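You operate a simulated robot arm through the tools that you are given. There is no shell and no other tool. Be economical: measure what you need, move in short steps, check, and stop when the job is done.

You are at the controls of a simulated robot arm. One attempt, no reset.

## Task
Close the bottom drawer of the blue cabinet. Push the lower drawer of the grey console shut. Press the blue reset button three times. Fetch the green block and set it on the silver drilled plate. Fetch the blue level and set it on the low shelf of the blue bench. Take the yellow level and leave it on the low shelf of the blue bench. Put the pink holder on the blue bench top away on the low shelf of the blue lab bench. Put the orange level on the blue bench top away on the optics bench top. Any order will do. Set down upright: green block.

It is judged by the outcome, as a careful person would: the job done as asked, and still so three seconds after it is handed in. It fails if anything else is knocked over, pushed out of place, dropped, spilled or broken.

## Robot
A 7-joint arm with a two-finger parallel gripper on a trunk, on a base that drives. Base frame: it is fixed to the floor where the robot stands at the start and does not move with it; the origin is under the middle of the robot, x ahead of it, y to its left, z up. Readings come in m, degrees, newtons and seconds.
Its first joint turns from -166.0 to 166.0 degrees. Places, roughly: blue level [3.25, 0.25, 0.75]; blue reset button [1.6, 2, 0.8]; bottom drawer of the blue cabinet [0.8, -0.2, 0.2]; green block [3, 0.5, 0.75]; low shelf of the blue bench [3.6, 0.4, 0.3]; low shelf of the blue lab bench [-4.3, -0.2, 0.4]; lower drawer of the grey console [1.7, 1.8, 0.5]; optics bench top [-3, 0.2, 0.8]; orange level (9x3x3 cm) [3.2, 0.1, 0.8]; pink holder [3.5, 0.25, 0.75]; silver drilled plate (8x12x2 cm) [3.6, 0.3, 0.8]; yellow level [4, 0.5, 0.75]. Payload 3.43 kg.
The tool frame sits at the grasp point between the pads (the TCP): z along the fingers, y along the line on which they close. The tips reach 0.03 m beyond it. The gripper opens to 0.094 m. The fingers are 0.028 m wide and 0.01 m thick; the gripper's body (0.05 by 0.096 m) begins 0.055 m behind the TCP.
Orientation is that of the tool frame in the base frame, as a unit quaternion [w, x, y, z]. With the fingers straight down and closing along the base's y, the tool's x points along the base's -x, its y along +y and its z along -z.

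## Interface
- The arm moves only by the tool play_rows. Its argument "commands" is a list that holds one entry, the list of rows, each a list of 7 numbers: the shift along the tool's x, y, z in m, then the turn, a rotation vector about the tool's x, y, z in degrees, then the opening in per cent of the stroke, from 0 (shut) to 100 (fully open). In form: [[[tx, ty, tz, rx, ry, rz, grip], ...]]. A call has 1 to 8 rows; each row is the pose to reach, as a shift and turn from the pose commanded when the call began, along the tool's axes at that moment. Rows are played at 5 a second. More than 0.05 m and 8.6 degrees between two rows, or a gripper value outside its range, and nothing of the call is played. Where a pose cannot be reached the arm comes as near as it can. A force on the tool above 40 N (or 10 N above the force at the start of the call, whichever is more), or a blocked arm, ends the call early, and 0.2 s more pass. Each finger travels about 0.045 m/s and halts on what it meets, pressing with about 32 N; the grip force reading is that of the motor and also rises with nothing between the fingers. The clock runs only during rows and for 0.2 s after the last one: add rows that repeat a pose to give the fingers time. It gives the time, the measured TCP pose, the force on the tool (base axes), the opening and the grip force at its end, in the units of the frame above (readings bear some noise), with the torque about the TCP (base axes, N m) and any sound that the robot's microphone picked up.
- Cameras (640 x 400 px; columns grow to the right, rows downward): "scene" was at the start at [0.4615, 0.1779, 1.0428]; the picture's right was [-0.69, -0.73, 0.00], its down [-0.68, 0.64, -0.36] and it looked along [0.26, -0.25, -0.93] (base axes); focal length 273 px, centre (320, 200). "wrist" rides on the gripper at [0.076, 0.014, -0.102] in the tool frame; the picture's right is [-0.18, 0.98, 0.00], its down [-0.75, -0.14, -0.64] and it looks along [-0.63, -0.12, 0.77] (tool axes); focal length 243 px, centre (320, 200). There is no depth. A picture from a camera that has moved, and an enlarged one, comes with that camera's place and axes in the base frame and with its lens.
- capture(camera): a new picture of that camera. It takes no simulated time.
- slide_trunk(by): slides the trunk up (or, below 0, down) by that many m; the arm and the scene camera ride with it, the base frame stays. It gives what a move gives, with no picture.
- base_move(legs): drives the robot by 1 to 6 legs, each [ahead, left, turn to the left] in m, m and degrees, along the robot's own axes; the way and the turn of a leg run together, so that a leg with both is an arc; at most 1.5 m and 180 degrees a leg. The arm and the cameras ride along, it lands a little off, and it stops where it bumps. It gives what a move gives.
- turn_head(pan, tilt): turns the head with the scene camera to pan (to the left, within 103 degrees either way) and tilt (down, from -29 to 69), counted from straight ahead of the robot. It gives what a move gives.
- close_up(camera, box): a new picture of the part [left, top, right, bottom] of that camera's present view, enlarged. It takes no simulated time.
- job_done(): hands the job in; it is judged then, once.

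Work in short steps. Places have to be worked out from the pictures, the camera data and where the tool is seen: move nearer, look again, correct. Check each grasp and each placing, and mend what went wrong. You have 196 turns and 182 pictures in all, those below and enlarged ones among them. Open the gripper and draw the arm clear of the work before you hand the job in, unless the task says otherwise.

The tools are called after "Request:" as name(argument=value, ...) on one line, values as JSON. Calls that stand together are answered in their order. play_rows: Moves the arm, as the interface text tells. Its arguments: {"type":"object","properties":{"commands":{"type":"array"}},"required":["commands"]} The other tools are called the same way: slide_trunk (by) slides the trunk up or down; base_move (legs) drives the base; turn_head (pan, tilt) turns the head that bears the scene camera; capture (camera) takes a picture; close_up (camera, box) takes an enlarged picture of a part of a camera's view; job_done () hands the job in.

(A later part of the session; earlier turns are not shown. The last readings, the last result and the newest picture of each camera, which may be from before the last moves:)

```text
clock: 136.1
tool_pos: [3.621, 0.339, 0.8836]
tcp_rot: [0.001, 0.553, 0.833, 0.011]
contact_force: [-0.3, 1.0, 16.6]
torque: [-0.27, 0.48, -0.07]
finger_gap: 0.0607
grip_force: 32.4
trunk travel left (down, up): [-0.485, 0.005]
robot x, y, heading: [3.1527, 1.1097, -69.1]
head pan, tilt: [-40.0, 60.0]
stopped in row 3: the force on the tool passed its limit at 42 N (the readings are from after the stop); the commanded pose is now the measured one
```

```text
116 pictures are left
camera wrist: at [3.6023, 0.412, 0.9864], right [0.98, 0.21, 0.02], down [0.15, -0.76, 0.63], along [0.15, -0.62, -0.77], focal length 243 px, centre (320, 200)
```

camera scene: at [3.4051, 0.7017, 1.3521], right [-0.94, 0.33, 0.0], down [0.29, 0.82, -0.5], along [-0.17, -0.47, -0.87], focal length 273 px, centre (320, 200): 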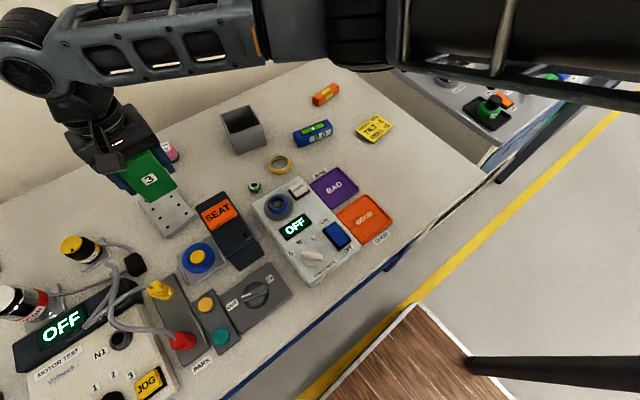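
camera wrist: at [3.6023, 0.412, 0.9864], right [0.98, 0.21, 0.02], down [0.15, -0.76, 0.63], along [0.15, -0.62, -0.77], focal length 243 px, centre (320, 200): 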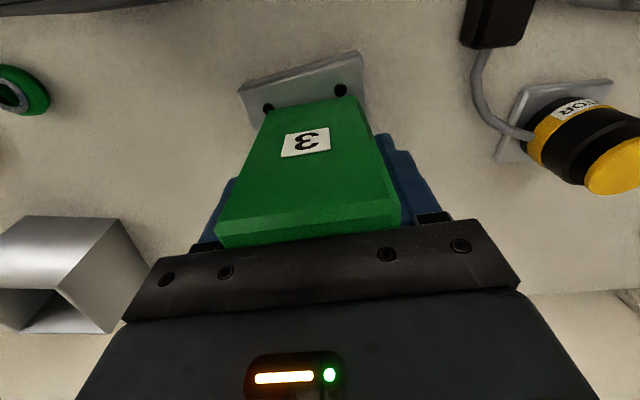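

Contact made with the plate. Open the gripper and retreat straight up.

Request:
play_rows(commands=[[[0, 0, -0.001, 0, 0, 0, 30], [0, 0, -0.001, 0, 0, 0, 70], [0, 0, -0.001, 0, 0, 0, 100], [0, 0, -0.001, 0, 0, 0, 100], [0, 0, -0.03, 0, 0, 0, 100], [0, 0, -0.06, 0, 0, 0, 100], [0, 0, -0.085, 0, 0, 0, 100]]])

Request:
capture(camera="wrist")

Request:
close_up(camera="scene", box=[60, 100, 300, 260])

```text
clock: 137.7
tool_pos: [3.6193, 0.3379, 0.9657]
tcp_rot: [0.0, 0.553, 0.833, 0.011]
contact_force: [-0.6, -0.3, -0.9]
torque: [-0.01, -0.01, 0.01]
finger_gap: 0.0943
grip_force: 0.0
trunk travel left (down, up): [-0.485, 0.005]
robot x, y, heading: [3.1531, 1.1124, -69.1]
head pan, tilt: [-40.0, 60.0]
```

```text
115 pictures are left
camera wrist: at [3.6009, 0.4119, 1.0696], right [0.98, 0.21, 0.02], down [0.15, -0.76, 0.63], along [0.15, -0.61, -0.78], focal length 243 px, centre (320, 200)
```

wrist: 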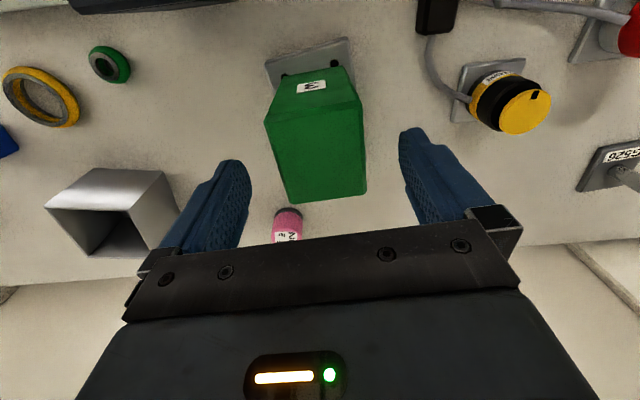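

```text
2.50 times, centred on (180, 180) of scene
camera zoom: at [3.4803, 0.7304, 1.3521], right [-0.94, 0.33, 0.0], down [0.29, 0.82, -0.5], along [-0.17, -0.47, -0.87], focal length 682 px, centre (670, 250)
```

zoom: 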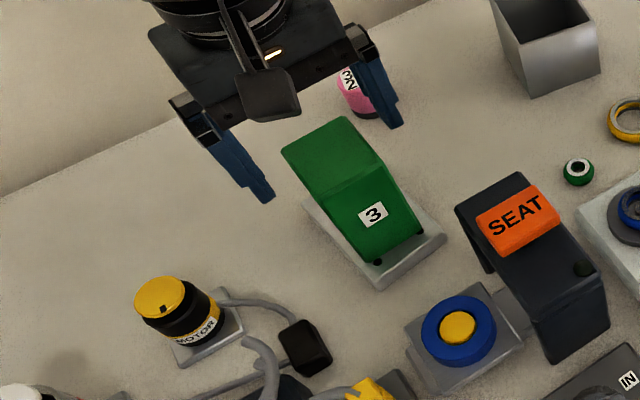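

The green block stands upright on the plate. Next the blue level (axis ≈9° in the base frame). I slide the base right 0.4 m so the tool comes above it.

Request:
base_move(legs=[[0, -0.4, 0]])

Request:
capture(camera="wrist")

Request:
turn_head(pan=20, tilt=55)

Request:
capture(camera="scene")

```text
clock: 140.2
tool_pos: [3.246, 0.1974, 0.9656]
tcp_rot: [-0.001, 0.553, 0.833, 0.012]
contact_force: [-0.5, -0.1, -0.9]
torque: [0.0, 0.0, -0.03]
finger_gap: 0.0941
grip_force: 0.0
trunk travel left (down, up): [-0.485, 0.005]
robot x, y, heading: [2.7796, 0.9679, -69.2]
head pan, tilt: [-40.0, 60.0]
```

```text
113 pictures are left
camera wrist: at [3.2282, 0.2709, 1.0695], right [0.98, 0.21, 0.02], down [0.15, -0.76, 0.63], along [0.15, -0.61, -0.78], focal length 243 px, centre (320, 200)
```

wrist: 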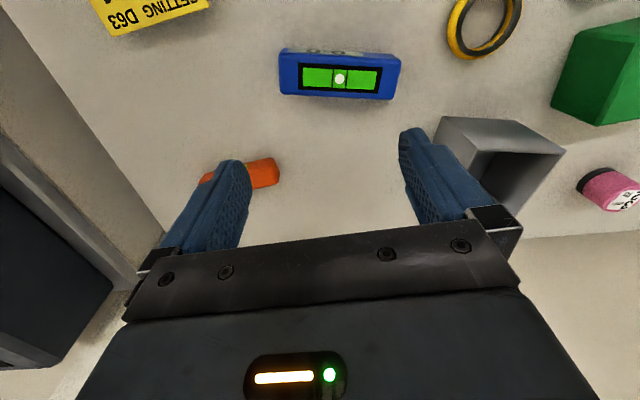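

```text
clock: 141.5
tool_pos: [3.2462, 0.197, 0.9663]
tcp_rot: [0.0, 0.553, 0.833, 0.012]
contact_force: [0.2, 0.3, 1.1]
torque: [0.02, 0.01, -0.01]
finger_gap: 0.0939
grip_force: 0.0
trunk travel left (down, up): [-0.485, 0.005]
robot x, y, heading: [2.7801, 0.9707, -69.0]
head pan, tilt: [20.0, 55.0]
```

```text
112 pictures are left
camera scene: at [3.1758, 0.5976, 1.3583], right [-0.76, -0.65, 0.0], down [-0.53, 0.62, -0.57], along [0.37, -0.43, -0.82], focal length 273 px, centre (320, 200)
```

scene: 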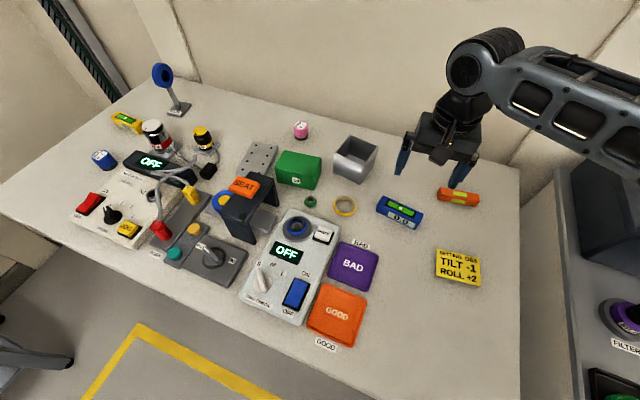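

The blue level: top centre ≈(3.259,0.2295), axis ≈10.6°. I yaw the tool by 78° so the fingers close across it, then lean it 30° along the level's axis (same lean will be used at the low shelf).

Request:
play_rows(commands=[[[0, 0, 0, 0, 0, -8.5, 100], [0, 0, 0, 0, 0, -17, 100], [0, 0, 0, 0, 0, -25.5, 100], [0, 0, 0, 0, 0, -34, 100], [0, 0, 0, 0, 0, -42.5, 100], [0, 0, 0, 0, 0, -51, 100], [0, 0, 0, 0, 0, -59.5, 100], [0, 0, 0, 0, 0, -68, 100]]])

Request:
play_rows(commands=[[[0, 0, 0, 0, 0, -5, 70], [0, 0, 0, 0, 0, -9.8, 70]]])

Request:
play_rows(commands=[[[0, 0, 0, 0, -7.5, 0, 70], [0, 0, 0, 0, -15, 0, 70], [0, 0, 0, 0, -22.5, 0, 70], [0, 0, 0, 0, -30, 0, 70]]])

Request:
capture(camera="wrist")

Request:
capture(camera="scene")

```text
clock: 143.3
tool_pos: [3.2464, 0.1954, 0.9651]
tcp_rot: [0.007, -0.009, 1.0, 0.01]
contact_force: [0.2, 0.1, -0.3]
torque: [0.01, -0.02, -0.02]
finger_gap: 0.0939
grip_force: 0.0
trunk travel left (down, up): [-0.485, 0.005]
robot x, y, heading: [2.7807, 0.9735, -69.5]
head pan, tilt: [20.0, 55.0]
```

```text
clock: 143.9
tool_pos: [3.2463, 0.1961, 0.9659]
tcp_rot: [0.008, -0.095, 0.995, 0.009]
contact_force: [0.7, -0.3, -0.2]
torque: [0.0, 0.01, -0.01]
finger_gap: 0.0655
grip_force: 0.1
trunk travel left (down, up): [-0.485, 0.005]
robot x, y, heading: [2.7766, 0.9699, -69.3]
head pan, tilt: [20.0, 55.0]
```

```text
clock: 144.9
tool_pos: [3.2468, 0.197, 0.9661]
tcp_rot: [0.267, -0.088, 0.959, 0.033]
contact_force: [0.2, 0.7, -0.3]
torque: [-0.02, -0.01, -0.04]
finger_gap: 0.0654
grip_force: 0.1
trunk travel left (down, up): [-0.485, 0.005]
robot x, y, heading: [2.7787, 0.9661, -69.4]
head pan, tilt: [20.0, 55.0]
```

```text
111 pictures are left
camera wrist: at [3.1282, 0.189, 1.0146], right [-0.03, 0.99, 0.11], down [0.34, -0.09, 0.94], along [0.94, 0.06, -0.33], focal length 243 px, centre (320, 200)
```

wrist: 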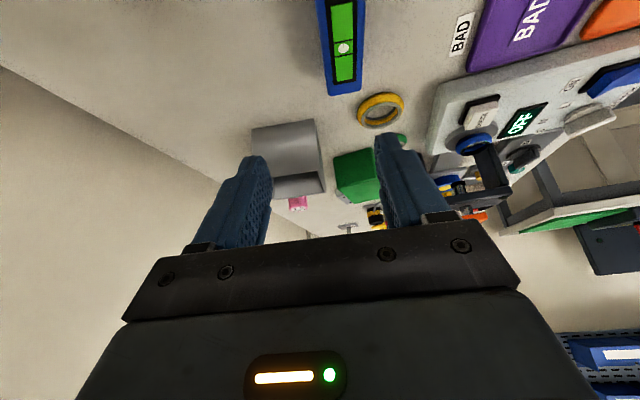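

```text
110 pictures are left
camera scene: at [3.1761, 0.5978, 1.3583], right [-0.76, -0.65, 0.0], down [-0.54, 0.62, -0.57], along [0.37, -0.43, -0.82], focal length 273 px, centre (320, 200)
```

scene: 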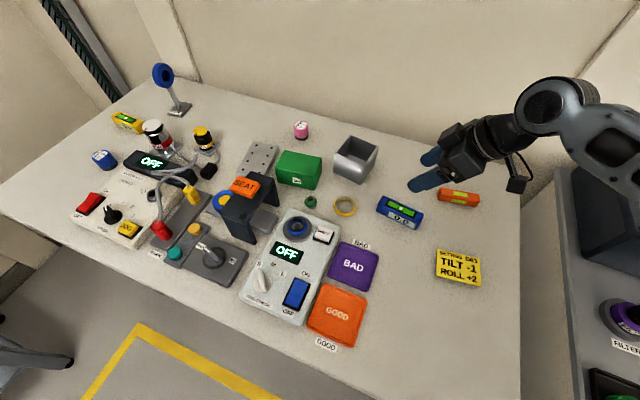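

Orientation works and is well aligned with the level. Move over and down to z≈0.858 (tips just above table), straddling the level.

Request:
play_rows(commands=[[[0, 0.0295, 0, 0, 0, 0, 70], [0.012, 0.0295, 0.024, 0, 0, 0, 70], [0.024, 0.0295, 0.047, 0, 0, 0, 70], [0.036, 0.0295, 0.071, 0, 0, 0, 70]]])

Request:
capture(camera="wrist")

Request:
close_up(camera="scene", box=[320, 100, 520, 260])

```text
clock: 145.9
tool_pos: [3.246, 0.2282, 0.8872]
tcp_rot: [0.265, -0.088, 0.96, 0.031]
contact_force: [0.2, -0.3, 0.4]
torque: [-0.01, 0.02, 0.01]
finger_gap: 0.0658
grip_force: 0.1
trunk travel left (down, up): [-0.485, 0.005]
robot x, y, heading: [2.7781, 0.9675, -69.1]
head pan, tilt: [20.0, 55.0]
```

```text
109 pictures are left
camera wrist: at [3.1267, 0.2196, 0.9356], right [-0.03, 0.99, 0.11], down [0.34, -0.09, 0.94], along [0.94, 0.06, -0.33], focal length 243 px, centre (320, 200)
```

wrist: 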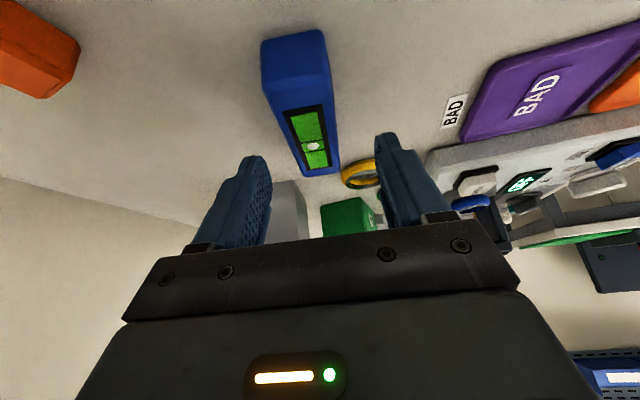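

```text
2.50 times, centred on (420, 180) of scene
camera zoom: at [3.1757, 0.5976, 1.3584], right [-0.76, -0.65, 0.0], down [-0.54, 0.62, -0.57], along [0.37, -0.43, -0.82], focal length 682 px, centre (70, 250)
```

zoom: 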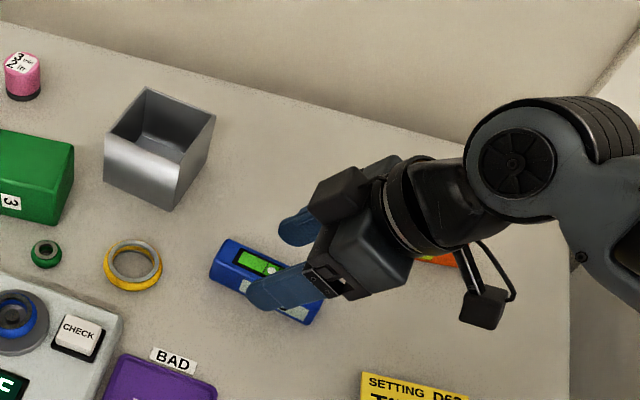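

Nicely straddled. Lower the last 2.8 cm and close.

Request:
play_rows(commands=[[[0.007, 0, 0.0125, 0, 0, 0, 70], [0.0135, 0, 0.0245, 0, 0, 0, 70], [0.0135, 0, 0.0245, 0, 0, 0, 30], [0.0135, 0, 0.0245, 0, 0, 0, 0], [0.0135, 0, 0.0245, 0, 0, 0, 0], [0.0135, 0, 0.0245, 0, 0, 0, 0], [0.0135, 0, 0.0245, 0, 0, 0, 0]]])

Request:
capture(camera="wrist")

```text
clock: 147.5
tool_pos: [3.2477, 0.2291, 0.8605]
tcp_rot: [0.266, -0.089, 0.959, 0.033]
contact_force: [0.1, 0.0, 0.0]
torque: [-0.02, -0.01, -0.04]
finger_gap: 0.0354
grip_force: 32.1
trunk travel left (down, up): [-0.485, 0.005]
robot x, y, heading: [2.7792, 0.9667, -69.0]
head pan, tilt: [20.0, 55.0]
```

```text
107 pictures are left
camera wrist: at [3.1286, 0.2208, 0.9084], right [-0.03, 0.99, 0.11], down [0.34, -0.09, 0.94], along [0.94, 0.06, -0.33], focal length 243 px, centre (320, 200)
```

wrist: 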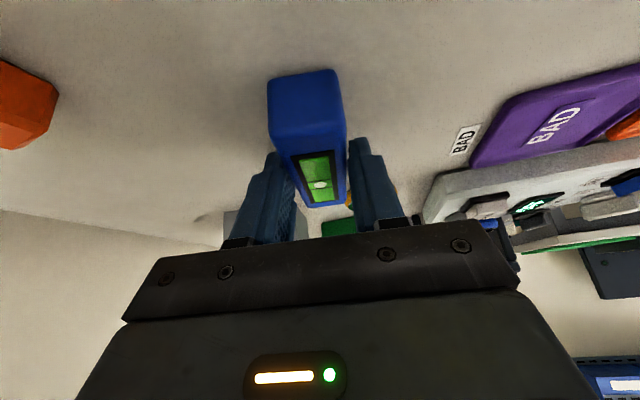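

Gripped (gap 0.035). Lift vertically 10 cm.

Request:
play_rows(commands=[[[-0.005, 0, -0.0087, 0, 0, 0, 0], [-0.013, 0, -0.022, 0, 0, 0, 0], [-0.025, 0, -0.043, 0, 0, 0, 0], [-0.038, 0, -0.065, 0, 0, 0, 0], [-0.05, 0, -0.087, 0, 0, 0, 0]]])

Request:
capture(camera="wrist")

```text
clock: 148.7
tool_pos: [3.246, 0.2277, 0.9607]
tcp_rot: [0.264, -0.088, 0.96, 0.033]
contact_force: [-0.5, -0.2, -1.5]
torque: [0.01, 0.04, -0.01]
finger_gap: 0.0354
grip_force: 32.0
trunk travel left (down, up): [-0.485, 0.005]
robot x, y, heading: [2.7778, 0.9672, -69.1]
head pan, tilt: [20.0, 55.0]
```

```text
106 pictures are left
camera wrist: at [3.1263, 0.2202, 1.0092], right [-0.03, 0.99, 0.11], down [0.34, -0.09, 0.94], along [0.94, 0.06, -0.34], focal length 243 px, centre (320, 200)
```

wrist: 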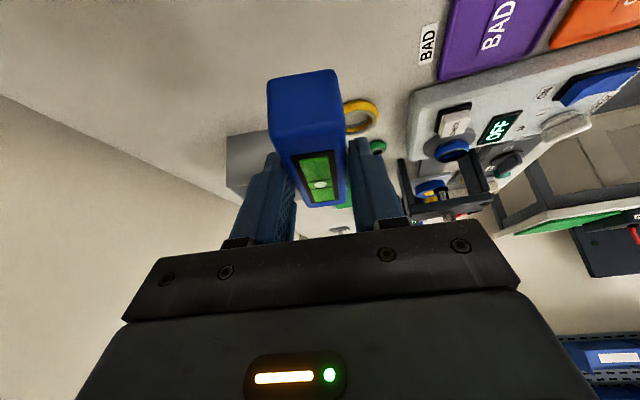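

Held securely. Back away from the bench 0.42 m, then yaw the tool back to face the bench keeping the lean.

Request:
base_move(legs=[[-0.42, 0, 0]])

Request:
play_rows(commands=[[[0, 0, 0, 4.2, 0, 7.3, 0], [0, 0, 0, 8.4, 0, 14.6, 0], [0, 0, 0, 12.6, 0, 21.9, 0], [0, 0, 0, 16.8, 0, 29.2, 0], [0, 0, 0, 21, 0, 36.5, 0]]])

Request:
play_rows(commands=[[[0, 0, 0, 4.2, 0, 7.3, 0], [0, 0, 0, 8.4, 0, 14.6, 0], [0, 0, 0, 12.6, 0, 21.9, 0], [0, 0, 0, 16.8, 0, 29.2, 0], [0, 0, 0, 19, 0, 33, 0]]])

Request:
capture(camera="wrist")

```text
clock: 151.3
tool_pos: [3.0939, 0.6121, 0.9602]
tcp_rot: [0.265, -0.084, 0.96, 0.032]
contact_force: [0.2, -0.4, -1.1]
torque: [-0.01, 0.03, 0.01]
finger_gap: 0.0327
grip_force: 32.5
trunk travel left (down, up): [-0.485, 0.005]
robot x, y, heading: [2.6348, 1.3583, -69.8]
head pan, tilt: [20.0, 55.0]
```

```text
clock: 152.5
tool_pos: [3.0946, 0.6132, 0.9601]
tcp_rot: [0.254, 0.269, 0.927, -0.06]
contact_force: [0.0, -0.3, -1.7]
torque: [0.03, 0.02, -0.03]
finger_gap: 0.0317
grip_force: 31.8
trunk travel left (down, up): [-0.485, 0.005]
robot x, y, heading: [2.6328, 1.3566, -69.8]
head pan, tilt: [20.0, 55.0]
```

```text
clock: 153.7
tool_pos: [3.0942, 0.612, 0.9591]
tcp_rot: [0.213, 0.557, 0.791, -0.136]
contact_force: [-0.9, -0.1, -1.0]
torque: [0.0, 0.0, 0.0]
finger_gap: 0.0313
grip_force: 32.1
trunk travel left (down, up): [-0.485, 0.005]
robot x, y, heading: [2.6311, 1.3536, -69.9]
head pan, tilt: [20.0, 55.0]
```

```text
105 pictures are left
camera wrist: at [3.0661, 0.7267, 1.0125], right [0.98, 0.18, 0.11], down [-0.03, -0.38, 0.92], along [0.21, -0.91, -0.36], focal length 243 px, centre (320, 200)
```

wrist: 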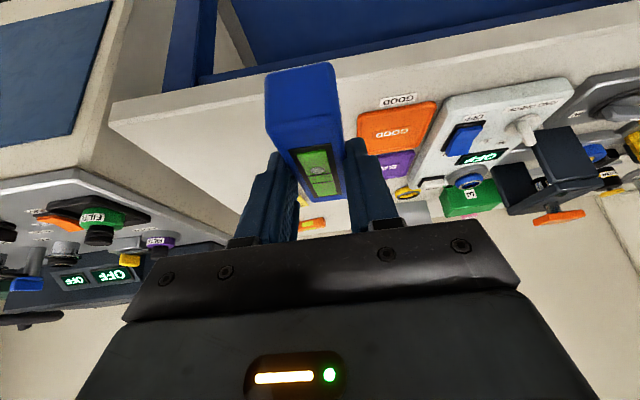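

Now f points at the bench. The table front edge is at n≈-0.565, so I retract and back off before lowering the trunk, also sliding left for the shelf's open span.

Request:
play_rows(commands=[[[0.026, 0, -0.015, 0, 0, 0, 0], [0.052, 0, -0.03, 0, 0, 0, 0], [0.078, 0, -0.045, 0, 0, 0, 0], [0.104, 0, -0.06, 0, 0, 0, 0]]])

Request:
base_move(legs=[[-0.1, 0.25, 0]])

Request:
slide_trunk(by=-0.47)

Request:
turn_head(pan=0, tilt=20)

Request:
capture(camera="scene")

Request:
capture(camera="wrist")

```text
clock: 154.7
tool_pos: [3.0545, 0.7252, 0.9641]
tcp_rot: [0.212, 0.557, 0.791, -0.138]
contact_force: [-0.3, -0.5, -1.7]
torque: [0.03, 0.02, -0.02]
finger_gap: 0.0319
grip_force: 32.1
trunk travel left (down, up): [-0.485, 0.005]
robot x, y, heading: [2.6326, 1.3557, -69.7]
head pan, tilt: [20.0, 55.0]
```

```text
clock: 156.6
tool_pos: [3.2592, 0.9113, 0.9612]
tcp_rot: [0.212, 0.555, 0.792, -0.136]
contact_force: [0.0, 0.3, -1.9]
torque: [0.03, 0.01, -0.01]
finger_gap: 0.0315
grip_force: 31.2
trunk travel left (down, up): [-0.485, 0.005]
robot x, y, heading: [2.8355, 1.5415, -69.5]
head pan, tilt: [20.0, 55.0]
```

```text
refused: -0.47 is not a number from -0.4 to 0.4
```

```text
clock: 157.6
tool_pos: [3.2595, 0.911, 0.9634]
tcp_rot: [0.212, 0.555, 0.792, -0.137]
contact_force: [0.6, 0.1, -1.8]
torque: [0.05, -0.02, -0.02]
finger_gap: 0.0314
grip_force: 32.1
trunk travel left (down, up): [-0.485, 0.005]
robot x, y, heading: [2.8366, 1.5416, -69.1]
head pan, tilt: [0.0, 20.0]
```

```text
104 pictures are left
camera scene: at [3.218, 1.1351, 1.4103], right [-0.94, -0.35, 0.0], down [-0.12, 0.32, -0.94], along [0.33, -0.88, -0.34], focal length 273 px, centre (320, 200)
```

scene: 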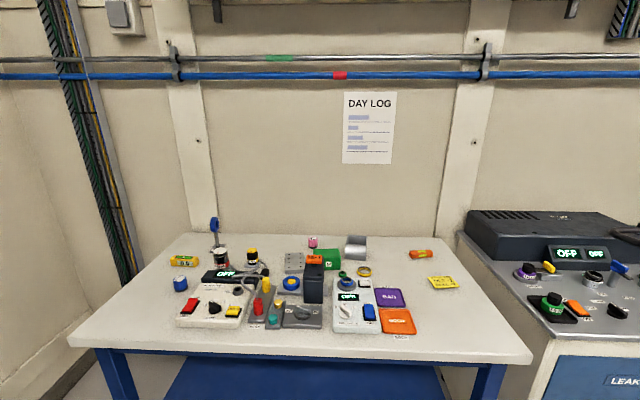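

```text
103 pictures are left
camera wrist: at [3.2315, 1.0257, 1.0147], right [0.98, 0.19, 0.11], down [-0.03, -0.38, 0.93], along [0.22, -0.91, -0.36], focal length 243 px, centre (320, 200)
```

wrist: 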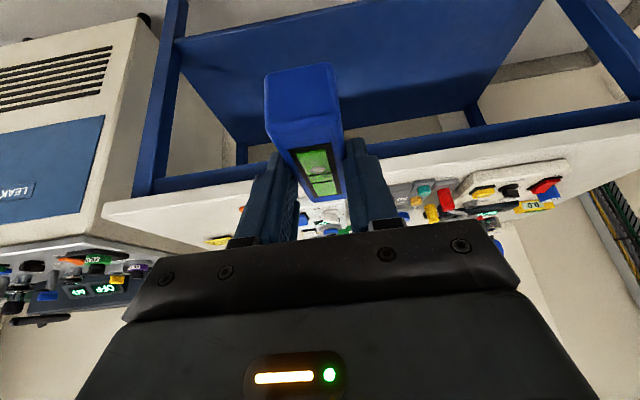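

Lower the trunk (max 0.4 per call) and look under the table.

Request:
slide_trunk(by=-0.4)

Request:
turn_head(pan=0, tilt=30)

Request:
capture(camera="scene")

Request:
capture(camera="wrist")

```text
clock: 161.4
tool_pos: [3.2589, 0.9124, 0.5623]
tcp_rot: [0.212, 0.555, 0.793, -0.136]
contact_force: [0.3, 0.3, -2.0]
torque: [0.01, 0.0, -0.02]
finger_gap: 0.0317
grip_force: 31.7
trunk travel left (down, up): [-0.085, 0.405]
robot x, y, heading: [2.8342, 1.542, -69.5]
head pan, tilt: [0.0, 20.0]
```

```text
clock: 162.2
tool_pos: [3.2597, 0.9115, 0.5622]
tcp_rot: [0.212, 0.555, 0.792, -0.136]
contact_force: [0.1, 0.6, -1.8]
torque: [0.02, 0.01, 0.0]
finger_gap: 0.0315
grip_force: 31.8
trunk travel left (down, up): [-0.085, 0.405]
robot x, y, heading: [2.8354, 1.5389, -69.2]
head pan, tilt: [0.0, 30.0]
```

```text
102 pictures are left
camera scene: at [3.217, 1.1376, 0.9943], right [-0.94, -0.35, 0.0], down [-0.18, 0.47, -0.87], along [0.3, -0.81, -0.5], focal length 273 px, centre (320, 200)
```

scene: 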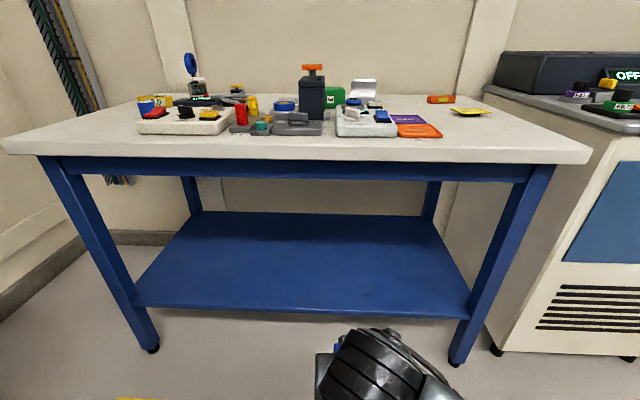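

```text
101 pictures are left
camera wrist: at [3.2315, 1.0258, 0.6147], right [0.98, 0.19, 0.11], down [-0.03, -0.38, 0.93], along [0.22, -0.91, -0.36], focal length 243 px, centre (320, 200)
```

wrist: 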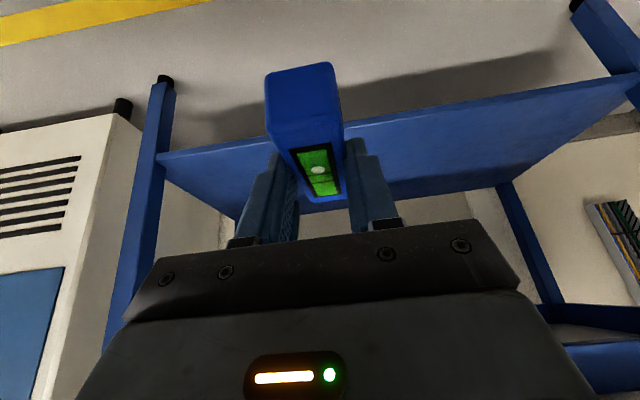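

The shelf (z≈0.26, n from −0.62 to −1.14) is open from the front, apron bottom z≈0.73. I lower the arm to z≈0.37 and then drive forward so the level goes over the shelf.

Request:
slide_trunk(by=-0.08)

Request:
play_rows(commands=[[[0.02, 0, 0.034, 0, 0, 0, 0], [0.04, 0, 0.069, 0, 0, 0, 0], [0.06, 0, 0.101, 0, 0, 0, 0]]])

Request:
capture(camera="wrist")

```text
clock: 163.3
tool_pos: [3.2601, 0.9119, 0.482]
tcp_rot: [0.213, 0.555, 0.792, -0.137]
contact_force: [0.0, -0.5, -1.8]
torque: [-0.01, 0.03, 0.02]
finger_gap: 0.0314
grip_force: 32.0
trunk travel left (down, up): [-0.005, 0.485]
robot x, y, heading: [2.833, 1.5416, -69.3]
head pan, tilt: [0.0, 30.0]
```

```text
clock: 164.1
tool_pos: [3.2599, 0.9172, 0.3644]
tcp_rot: [0.212, 0.555, 0.793, -0.136]
contact_force: [0.7, -0.6, -2.1]
torque: [-0.01, -0.01, 0.04]
finger_gap: 0.0315
grip_force: 32.1
trunk travel left (down, up): [-0.005, 0.485]
robot x, y, heading: [2.8409, 1.5388, -69.3]
head pan, tilt: [0.0, 30.0]
```

```text
100 pictures are left
camera wrist: at [3.2321, 1.0301, 0.4167], right [0.98, 0.19, 0.11], down [-0.03, -0.38, 0.93], along [0.22, -0.91, -0.36], focal length 243 px, centre (320, 200)
```

wrist: 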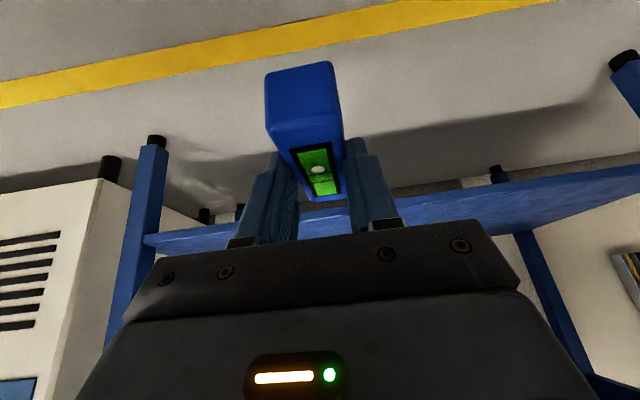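

Shelf height re-estimated ≈0.27; the level's bottom is at ≈0.32. Drive forward 0.45 m.

Request:
base_move(legs=[[0.3, 0, 0]])

Request:
capture(camera="wrist")

Request:
capture(camera="scene")

```text
clock: 166.2
tool_pos: [3.3644, 0.628, 0.3649]
tcp_rot: [0.212, 0.557, 0.792, -0.136]
contact_force: [-1.1, 0.5, -1.1]
torque: [0.02, 0.01, 0.02]
finger_gap: 0.0316
grip_force: 31.7
trunk travel left (down, up): [-0.005, 0.485]
robot x, y, heading: [2.9437, 1.2545, -69.7]
head pan, tilt: [0.0, 30.0]
```

```text
99 pictures are left
camera wrist: at [3.3372, 0.7422, 0.417], right [0.98, 0.19, 0.11], down [-0.03, -0.38, 0.93], along [0.21, -0.91, -0.36], focal length 243 px, centre (320, 200)
```

wrist: 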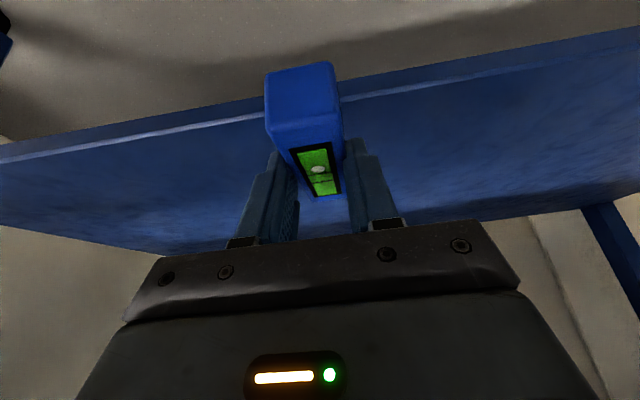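

```text
98 pictures are left
camera scene: at [3.3225, 0.8496, 0.9143], right [-0.94, -0.35, 0.0], down [-0.17, 0.47, -0.87], along [0.3, -0.81, -0.5], focal length 273 px, centre (320, 200)
```

scene: 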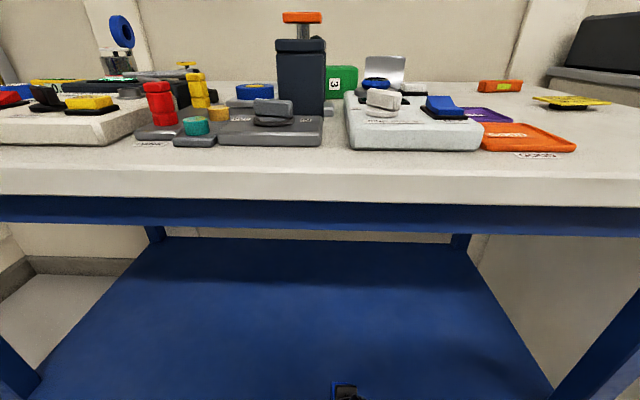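

Shelf front edge at n≈-0.645. Drive another 0.15 so the whole level is over the shelf.

Request:
base_move(legs=[[0.16, 0, 0]])

Request:
capture(camera="wrist")

```text
clock: 167.6
tool_pos: [3.4201, 0.4793, 0.3648]
tcp_rot: [0.213, 0.556, 0.791, -0.137]
contact_force: [-0.1, -0.3, -2.5]
torque: [0.05, 0.01, -0.01]
finger_gap: 0.0314
grip_force: 32.0
trunk travel left (down, up): [-0.005, 0.485]
robot x, y, heading: [2.9983, 1.1043, -69.6]
head pan, tilt: [0.0, 30.0]
```

```text
97 pictures are left
camera wrist: at [3.3923, 0.5946, 0.417], right [0.98, 0.19, 0.11], down [-0.03, -0.38, 0.93], along [0.21, -0.91, -0.36], focal length 243 px, centre (320, 200)
```

wrist: 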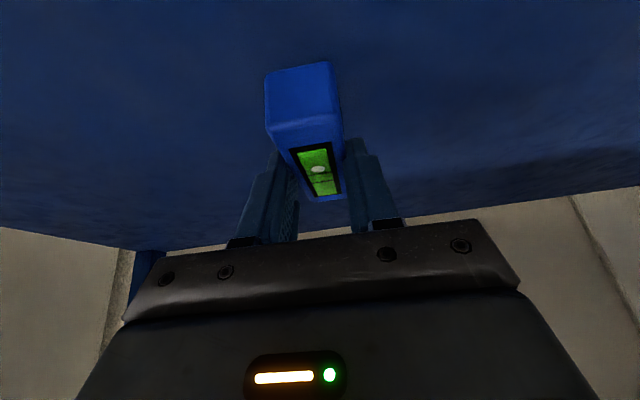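

Level fully over the shelf. Lower to contact.

Request:
play_rows(commands=[[[0.008, 0, 0.013, 0, 0, 0, 0], [0.015, 0, 0.026, 0, 0, 0, 0], [0.02, 0, 0.034, 0, 0, 0, 0], [0.022, 0, 0.038, 0, 0, 0, 0], [0.0245, 0, 0.0415, 0, 0, 0, 0], [0.0265, 0, 0.045, 0, 0, 0, 0]]])

```text
clock: 168.8
tool_pos: [3.4211, 0.4804, 0.3222]
tcp_rot: [0.218, 0.555, 0.791, -0.138]
contact_force: [-4.0, 3.5, 19.1]
torque: [0.86, 0.75, 0.06]
finger_gap: 0.0316
grip_force: 32.2
trunk travel left (down, up): [-0.005, 0.485]
robot x, y, heading: [2.9949, 1.1082, -69.7]
head pan, tilt: [0.0, 30.0]
stopped in row 6: the force on the tool passed its limit at 46 N (the readings are from after the stop); the commanded pose is now the measured one
```

Contact. Release, then withdraw along the tool axis.

Request:
play_rows(commands=[[[0, 0, -0.001, 0, 0, 0, 50], [0, 0, -0.001, 0, 0, 0, 80], [0, 0, -0.001, 0, 0, 0, 80], [0, 0, -0.03, 0, 0, 0, 80], [0, 0, -0.07, 0, 0, 0, 80]]])

Request:
capture(camera="wrist")

```text
clock: 170.0
tool_pos: [3.4097, 0.5127, 0.3814]
tcp_rot: [0.215, 0.556, 0.791, -0.137]
contact_force: [0.3, -0.5, -0.7]
torque: [0.0, 0.02, -0.01]
finger_gap: 0.0748
grip_force: 0.1
trunk travel left (down, up): [-0.005, 0.485]
robot x, y, heading: [2.9969, 1.1082, -69.4]
head pan, tilt: [0.0, 30.0]
```

```text
96 pictures are left
camera wrist: at [3.3814, 0.6277, 0.4338], right [0.98, 0.19, 0.11], down [-0.04, -0.37, 0.93], along [0.22, -0.91, -0.36], focal length 243 px, centre (320, 200)
```

wrist: 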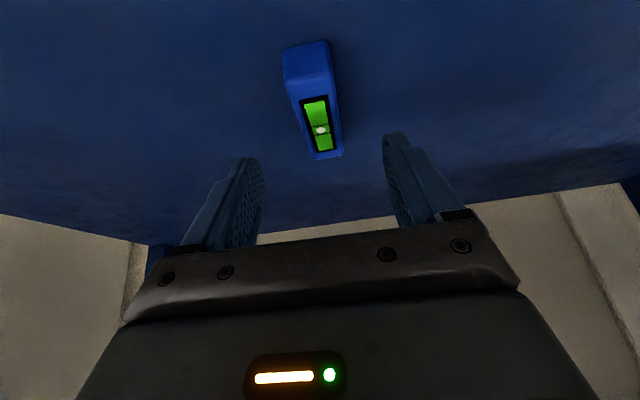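

The blue level lies upright on the low shelf. Back out, raise the trunk, and then head for the yellow level.

Request:
base_move(legs=[[-0.45, 0, 0]])

Request:
turn_head(pan=0, tilt=40)

Request:
capture(camera="scene")

Request:
slide_trunk(by=0.4)

Request:
slide_trunk(by=0.085)

```text
clock: 172.7
tool_pos: [3.2563, 0.9288, 0.3817]
tcp_rot: [0.215, 0.555, 0.791, -0.137]
contact_force: [0.3, 0.2, 0.1]
torque: [-0.03, -0.01, -0.01]
finger_gap: 0.0753
grip_force: 0.2
trunk travel left (down, up): [-0.005, 0.485]
robot x, y, heading: [2.8411, 1.5238, -69.4]
head pan, tilt: [0.0, 30.0]
```

```text
clock: 173.4
tool_pos: [3.2557, 0.9307, 0.3818]
tcp_rot: [0.216, 0.555, 0.792, -0.136]
contact_force: [0.2, -0.2, 0.0]
torque: [0.03, -0.02, 0.02]
finger_gap: 0.0752
grip_force: 0.0
trunk travel left (down, up): [-0.005, 0.485]
robot x, y, heading: [2.8426, 1.5206, -69.6]
head pan, tilt: [0.0, 40.0]
```

```text
95 pictures are left
camera scene: at [3.2212, 1.1238, 0.899], right [-0.94, -0.35, 0.0], down [-0.22, 0.6, -0.77], along [0.27, -0.72, -0.64], focal length 273 px, centre (320, 200)
```

scene: 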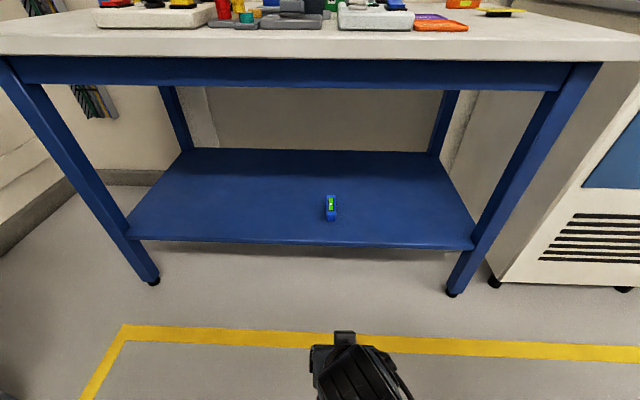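

```text
clock: 177.3
tool_pos: [3.256, 0.9284, 0.7816]
tcp_rot: [0.216, 0.556, 0.791, -0.138]
contact_force: [-1.3, 0.2, -0.1]
torque: [0.01, -0.03, 0.01]
finger_gap: 0.0751
grip_force: 0.1
trunk travel left (down, up): [-0.405, 0.085]
robot x, y, heading: [2.8438, 1.5202, -69.6]
head pan, tilt: [0.0, 40.0]
```

```text
clock: 178.5
tool_pos: [3.2561, 0.9293, 0.8671]
tcp_rot: [0.216, 0.555, 0.791, -0.137]
contact_force: [0.1, 0.0, 0.3]
torque: [0.02, 0.01, -0.02]
finger_gap: 0.0754
grip_force: 0.0
trunk travel left (down, up): [-0.49, 0.0]
robot x, y, heading: [2.8431, 1.5261, -69.8]
head pan, tilt: [0.0, 40.0]
```

Blue level confirmed in place. I slide left toward the yellow level's end, raise the tool, and test a lean toward −u (tool body over the free left end), since a motor can stands right of the yellow level.

Request:
base_move(legs=[[0, 0.65, 0]])

Request:
play_rows(commands=[[[-0.018, 0, -0.03, 0, 0, 0, 75], [-0.036, 0, -0.06, 0, 0, 0, 75], [-0.0535, 0, -0.09, 0, 0, 0, 75]]])

Request:
play_rows(commands=[[[0, 0, 0, 4.28, 0, 7.22, 75], [0, 0, 0, 8.56, 0, 14.44, 75], [0, 0, 0, 12.84, 0, 21.66, 75], [0, 0, 0, 17.12, 0, 28.88, 75], [0, 0, 0, 21.4, 0, 36.1, 75], [0, 0, 0, 25.68, 0, 43.3, 75]]])

Request:
play_rows(commands=[[[0, 0, 0, 4.28, 0, 7.22, 75], [0, 0, 0, 8.56, 0, 14.44, 75], [0, 0, 0, 12.84, 0, 21.66, 75], [0, 0, 0, 17.12, 0, 28.88, 75], [0, 0, 0, 21.4, 0, 36.1, 75], [0, 0, 0, 25.3, 0, 42.7, 75]]])

Request:
capture(camera="scene")

```text
clock: 182.2
tool_pos: [3.8765, 1.1577, 0.8679]
tcp_rot: [0.215, 0.558, 0.79, -0.138]
contact_force: [0.1, 0.1, -0.3]
torque: [-0.01, -0.02, -0.01]
finger_gap: 0.0753
grip_force: 0.1
trunk travel left (down, up): [-0.49, 0.0]
robot x, y, heading: [3.4679, 1.7514, -70.2]
head pan, tilt: [0.0, 40.0]
```

```text
clock: 183.0
tool_pos: [3.8736, 1.1572, 0.9711]
tcp_rot: [0.215, 0.558, 0.789, -0.138]
contact_force: [0.1, -0.1, 0.9]
torque: [-0.02, 0.01, 0.01]
finger_gap: 0.0705
grip_force: 0.1
trunk travel left (down, up): [-0.49, 0.0]
robot x, y, heading: [3.4664, 1.7567, -70.0]
head pan, tilt: [0.0, 40.0]
```

```text
clock: 184.4
tool_pos: [3.8748, 1.1551, 0.9736]
tcp_rot: [0.125, 0.841, 0.478, -0.218]
contact_force: [2.0, 3.2, 1.2]
torque: [-0.14, 0.1, -0.06]
finger_gap: 0.0703
grip_force: 0.1
trunk travel left (down, up): [-0.49, 0.0]
robot x, y, heading: [3.4644, 1.7539, -70.0]
head pan, tilt: [0.0, 40.0]
```

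```text
clock: 185.8
tool_pos: [3.874, 1.155, 0.9721]
tcp_rot: [0.012, 0.963, 0.085, -0.255]
contact_force: [0.2, -0.7, -0.7]
torque: [-0.02, 0.02, 0.02]
finger_gap: 0.0706
grip_force: 0.0
trunk travel left (down, up): [-0.49, 0.0]
robot x, y, heading: [3.4677, 1.7538, -70.0]
head pan, tilt: [0.0, 40.0]
```

```text
94 pictures are left
camera scene: at [3.842, 1.3519, 1.384], right [-0.94, -0.34, 0.0], down [-0.22, 0.6, -0.77], along [0.26, -0.72, -0.64], focal length 273 px, centre (320, 200)
```

scene: 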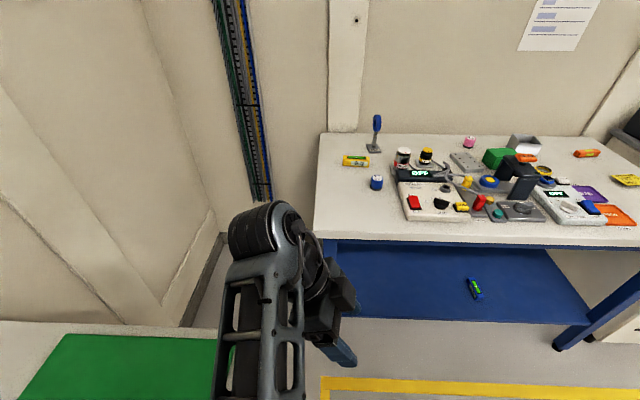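

That orientation works too. Yellow level confirmed at ≈(4.018,0.474). Drive forward with the tool at z≈0.97 and look.

Request:
base_move(legs=[[0.55, -0.06, 0]])

Request:
capture(camera="wrist")

Request:
turn_head(pan=0, tilt=55)

Request:
capture(camera="scene")

```text
clock: 188.9
tool_pos: [4.0044, 0.6228, 0.9729]
tcp_rot: [0.011, 0.963, 0.085, -0.254]
contact_force: [-0.3, 0.4, -0.2]
torque: [-0.02, -0.01, -0.01]
finger_gap: 0.0705
grip_force: 0.0
trunk travel left (down, up): [-0.49, 0.0]
robot x, y, heading: [3.6003, 1.2198, -69.9]
head pan, tilt: [0.0, 40.0]
```

```text
93 pictures are left
camera wrist: at [4.1216, 0.6277, 1.0229], right [0.01, -1.0, 0.07], down [-0.35, 0.06, 0.93], along [-0.93, -0.03, -0.35], focal length 243 px, centre (320, 200)
```

wrist: 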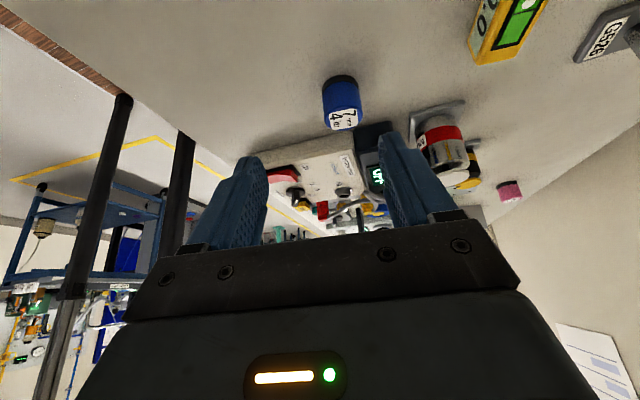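

```text
clock: 189.7
tool_pos: [4.004, 0.6229, 0.9726]
tcp_rot: [0.011, 0.963, 0.086, -0.255]
contact_force: [0.1, 0.0, -0.7]
torque: [0.0, -0.01, 0.01]
finger_gap: 0.0705
grip_force: 0.0
trunk travel left (down, up): [-0.49, 0.0]
robot x, y, heading: [3.6007, 1.2213, -70.1]
head pan, tilt: [0.0, 55.0]
```

```text
92 pictures are left
camera scene: at [3.9681, 0.8315, 1.3633], right [-0.94, -0.34, 0.0], down [-0.28, 0.77, -0.57], along [0.2, -0.54, -0.82], focal length 273 px, centre (320, 200)
```

scene: 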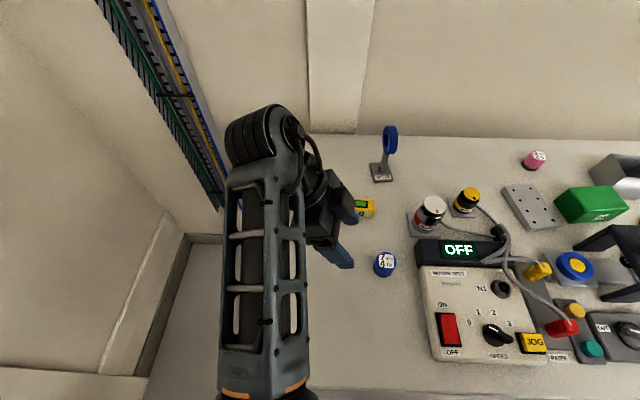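

Yellow level centre refined to (4.023,0.478); I need a 14.6 cm move along tool +y. Go there at height, then check.

Request:
play_rows(commands=[[[0.002, 0.037, -0.001, 0, 0, 0, 75], [0.003, 0.073, -0.002, 0, 0, 0, 75], [0.004, 0.11, -0.002, 0, 0, 0, 75], [0.005, 0.1463, -0.003, 0, 0, 0, 75]]])

Request:
capture(camera="wrist")

```text
clock: 190.7
tool_pos: [4.0353, 0.4816, 0.9687]
tcp_rot: [0.012, 0.963, 0.086, -0.255]
contact_force: [-0.4, 0.3, 0.0]
torque: [-0.04, -0.02, 0.04]
finger_gap: 0.0705
grip_force: 0.0
trunk travel left (down, up): [-0.49, 0.0]
robot x, y, heading: [3.5975, 1.2199, -69.9]
head pan, tilt: [0.0, 55.0]
```

```text
91 pictures are left
camera wrist: at [4.1528, 0.4867, 1.0199], right [0.01, -1.0, 0.07], down [-0.36, 0.06, 0.93], along [-0.93, -0.03, -0.35], focal length 243 px, centre (320, 200)
```

wrist: 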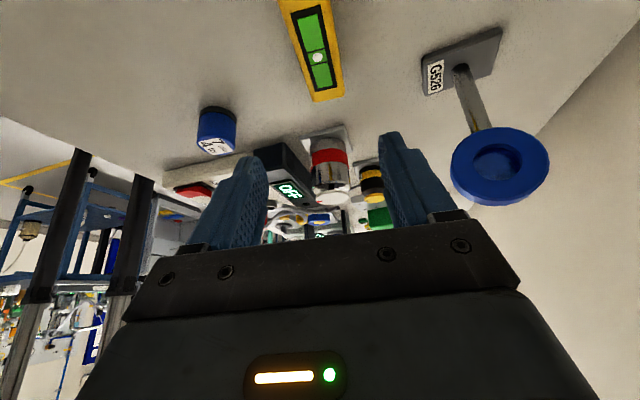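

Aligned, with about 3 cm lateral clearance to the ring stand. Descend 10.8 cm vertically.

Request:
play_rows(commands=[[[0.013, 0.003, 0.0235, 0, 0, 0, 75], [0.027, 0.003, 0.047, 0, 0, 0, 75], [0.04, 0.003, 0.07, 0, 0, 0, 75], [0.048, 0.003, 0.083, 0, 0, 0, 75], [0.054, 0.003, 0.0935, 0, 0, 0, 75]]])

Request:
capture(camera="wrist")

```text
clock: 191.9
tool_pos: [4.0352, 0.4779, 0.8606]
tcp_rot: [0.012, 0.963, 0.085, -0.255]
contact_force: [1.0, 0.2, 0.8]
torque: [0.03, -0.01, 0.01]
finger_gap: 0.0705
grip_force: 0.1
trunk travel left (down, up): [-0.49, 0.0]
robot x, y, heading: [3.5928, 1.2226, -70.0]
head pan, tilt: [0.0, 55.0]
```

```text
90 pictures are left
camera wrist: at [4.1534, 0.4834, 0.9118], right [0.01, -1.0, 0.07], down [-0.35, 0.06, 0.93], along [-0.93, -0.03, -0.35], focal length 243 px, centre (320, 200)
```

wrist: 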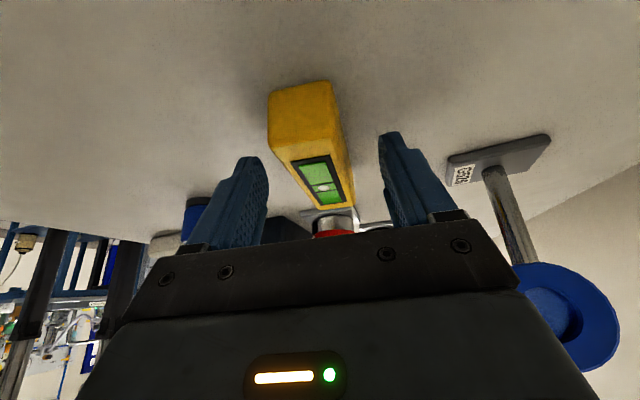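

Well straddled. Lower 3 mm more, close, and lift.

Request:
play_rows(commands=[[[0.0015, 0, 0.0026, 0, 0, 0, 40], [0.0015, 0, 0.0026, 0, 0, 0, 0], [0.0015, 0, 0.0026, 0, 0, 0, 0], [0.0015, 0, 0.0026, 0, 0, 0, 0], [0.0015, 0, 0.0026, 0, 0, 0, 0], [0.0015, 0, 0.0026, 0, 0, 0, 0]]])

Request:
play_rows(commands=[[[-0.005, 0, -0.0087, 0, 0, 0, 0], [-0.013, 0, -0.022, 0, 0, 0, 0], [-0.025, 0, -0.043, 0, 0, 0, 0], [-0.038, 0, -0.065, 0, 0, 0, 0], [-0.056, 0, -0.096, 0, 0, 0, 0]]])

Request:
capture(camera="wrist")

```text
clock: 193.3
tool_pos: [4.0363, 0.4785, 0.8576]
tcp_rot: [0.012, 0.963, 0.086, -0.254]
contact_force: [0.5, 0.8, 1.1]
torque: [-0.03, 0.01, 0.03]
finger_gap: 0.0356
grip_force: 32.2
trunk travel left (down, up): [-0.49, 0.0]
robot x, y, heading: [3.6001, 1.2203, -70.0]
head pan, tilt: [0.0, 55.0]
```

```text
clock: 194.5
tool_pos: [4.0341, 0.4761, 0.97]
tcp_rot: [0.011, 0.963, 0.085, -0.255]
contact_force: [-0.5, 0.4, -1.6]
torque: [0.0, -0.08, -0.01]
finger_gap: 0.0357
grip_force: 31.7
trunk travel left (down, up): [-0.49, 0.0]
robot x, y, heading: [3.6006, 1.2203, -69.8]
head pan, tilt: [0.0, 55.0]
```

```text
89 pictures are left
camera wrist: at [4.1506, 0.4819, 1.0207], right [0.01, -1.0, 0.07], down [-0.35, 0.06, 0.93], along [-0.93, -0.03, -0.35], focal length 243 px, centre (320, 200)
```

wrist: 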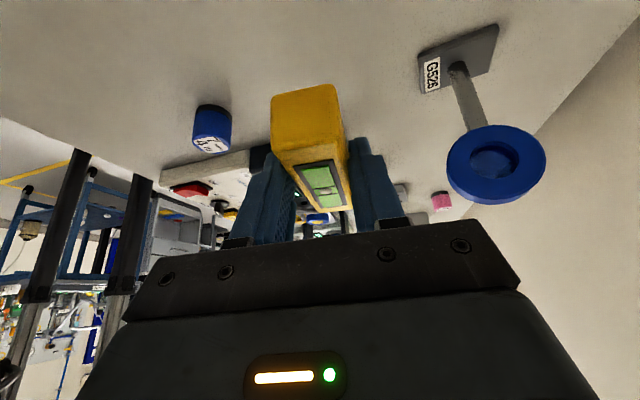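

Held. Back out, retract, and yaw the tool back toward the bench keeping the lean.

Request:
base_move(legs=[[-0.55, 0, 0]])

Request:
play_rows(commands=[[[0, -0.037, 0, 0, 0, 0, 0], [0, -0.073, 0, 0, 0, 0, 0], [0, -0.11, 0, 0, 0, 0, 0], [0, -0.146, 0, 0, 0, 0, 0]]])

Request:
play_rows(commands=[[[0, 0, 0, -4.28, 0, -7.22, 0], [0, 0, 0, -8.56, 0, -14.44, 0], [0, 0, 0, -12.84, 0, -21.66, 0], [0, 0, 0, -17.12, 0, -28.88, 0], [0, 0, 0, -21.4, 0, -36.1, 0], [0, 0, 0, -25.68, 0, -43.3, 0]]])

Request:
play_rows(commands=[[[0, 0, 0, -4.28, 0, -7.22, 0], [0, 0, 0, -8.56, 0, -14.44, 0], [0, 0, 0, -12.84, 0, -21.66, 0], [0, 0, 0, -17.12, 0, -28.88, 0], [0, 0, 0, -21.4, 0, -36.1, 0], [0, 0, 0, -25.3, 0, -42.7, 0]]])

Request:
capture(camera="wrist")

```text
clock: 197.7
tool_pos: [3.8452, 0.9991, 0.9696]
tcp_rot: [0.012, 0.963, 0.088, -0.254]
contact_force: [0.6, -0.6, -1.3]
torque: [0.02, -0.04, 0.03]
finger_gap: 0.0355
grip_force: 32.2
trunk travel left (down, up): [-0.49, 0.0]
robot x, y, heading: [3.4093, 1.7433, -69.8]
head pan, tilt: [0.0, 55.0]
```

```text
clock: 198.7
tool_pos: [3.8166, 1.141, 0.9734]
tcp_rot: [0.011, 0.963, 0.086, -0.256]
contact_force: [-0.4, -0.5, -1.8]
torque: [-0.01, -0.03, -0.03]
finger_gap: 0.0357
grip_force: 31.7
trunk travel left (down, up): [-0.49, 0.0]
robot x, y, heading: [3.4077, 1.7379, -69.9]
head pan, tilt: [0.0, 55.0]
```

```text
clock: 200.1
tool_pos: [3.82, 1.1436, 0.9717]
tcp_rot: [0.126, 0.837, 0.487, -0.216]
contact_force: [0.0, -0.1, -1.4]
torque: [0.01, 0.0, 0.03]
finger_gap: 0.0357
grip_force: 32.3
trunk travel left (down, up): [-0.49, 0.0]
robot x, y, heading: [3.4057, 1.7394, -69.8]
head pan, tilt: [0.0, 55.0]
```

```text
clock: 201.5
tool_pos: [3.8201, 1.1442, 0.9733]
tcp_rot: [0.215, 0.557, 0.791, -0.138]
contact_force: [1.4, -0.4, -1.1]
torque: [0.02, -0.01, 0.04]
finger_gap: 0.0358
grip_force: 31.7
trunk travel left (down, up): [-0.49, 0.0]
robot x, y, heading: [3.4094, 1.7418, -69.9]
head pan, tilt: [0.0, 55.0]
```

```text
88 pictures are left
camera wrist: at [3.7911, 1.2582, 1.0246], right [0.98, 0.19, 0.11], down [-0.04, -0.37, 0.93], along [0.21, -0.91, -0.36], focal length 243 px, centre (320, 200)
```

wrist: 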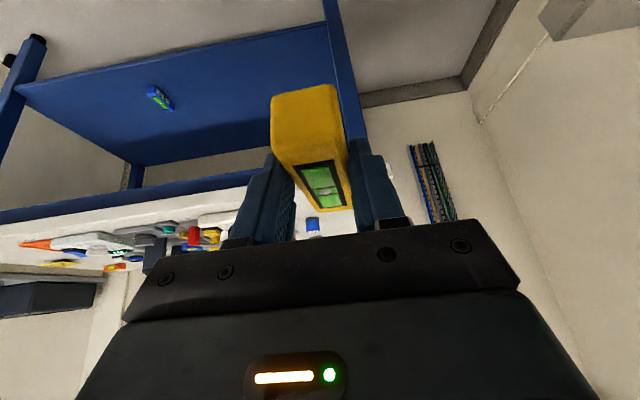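

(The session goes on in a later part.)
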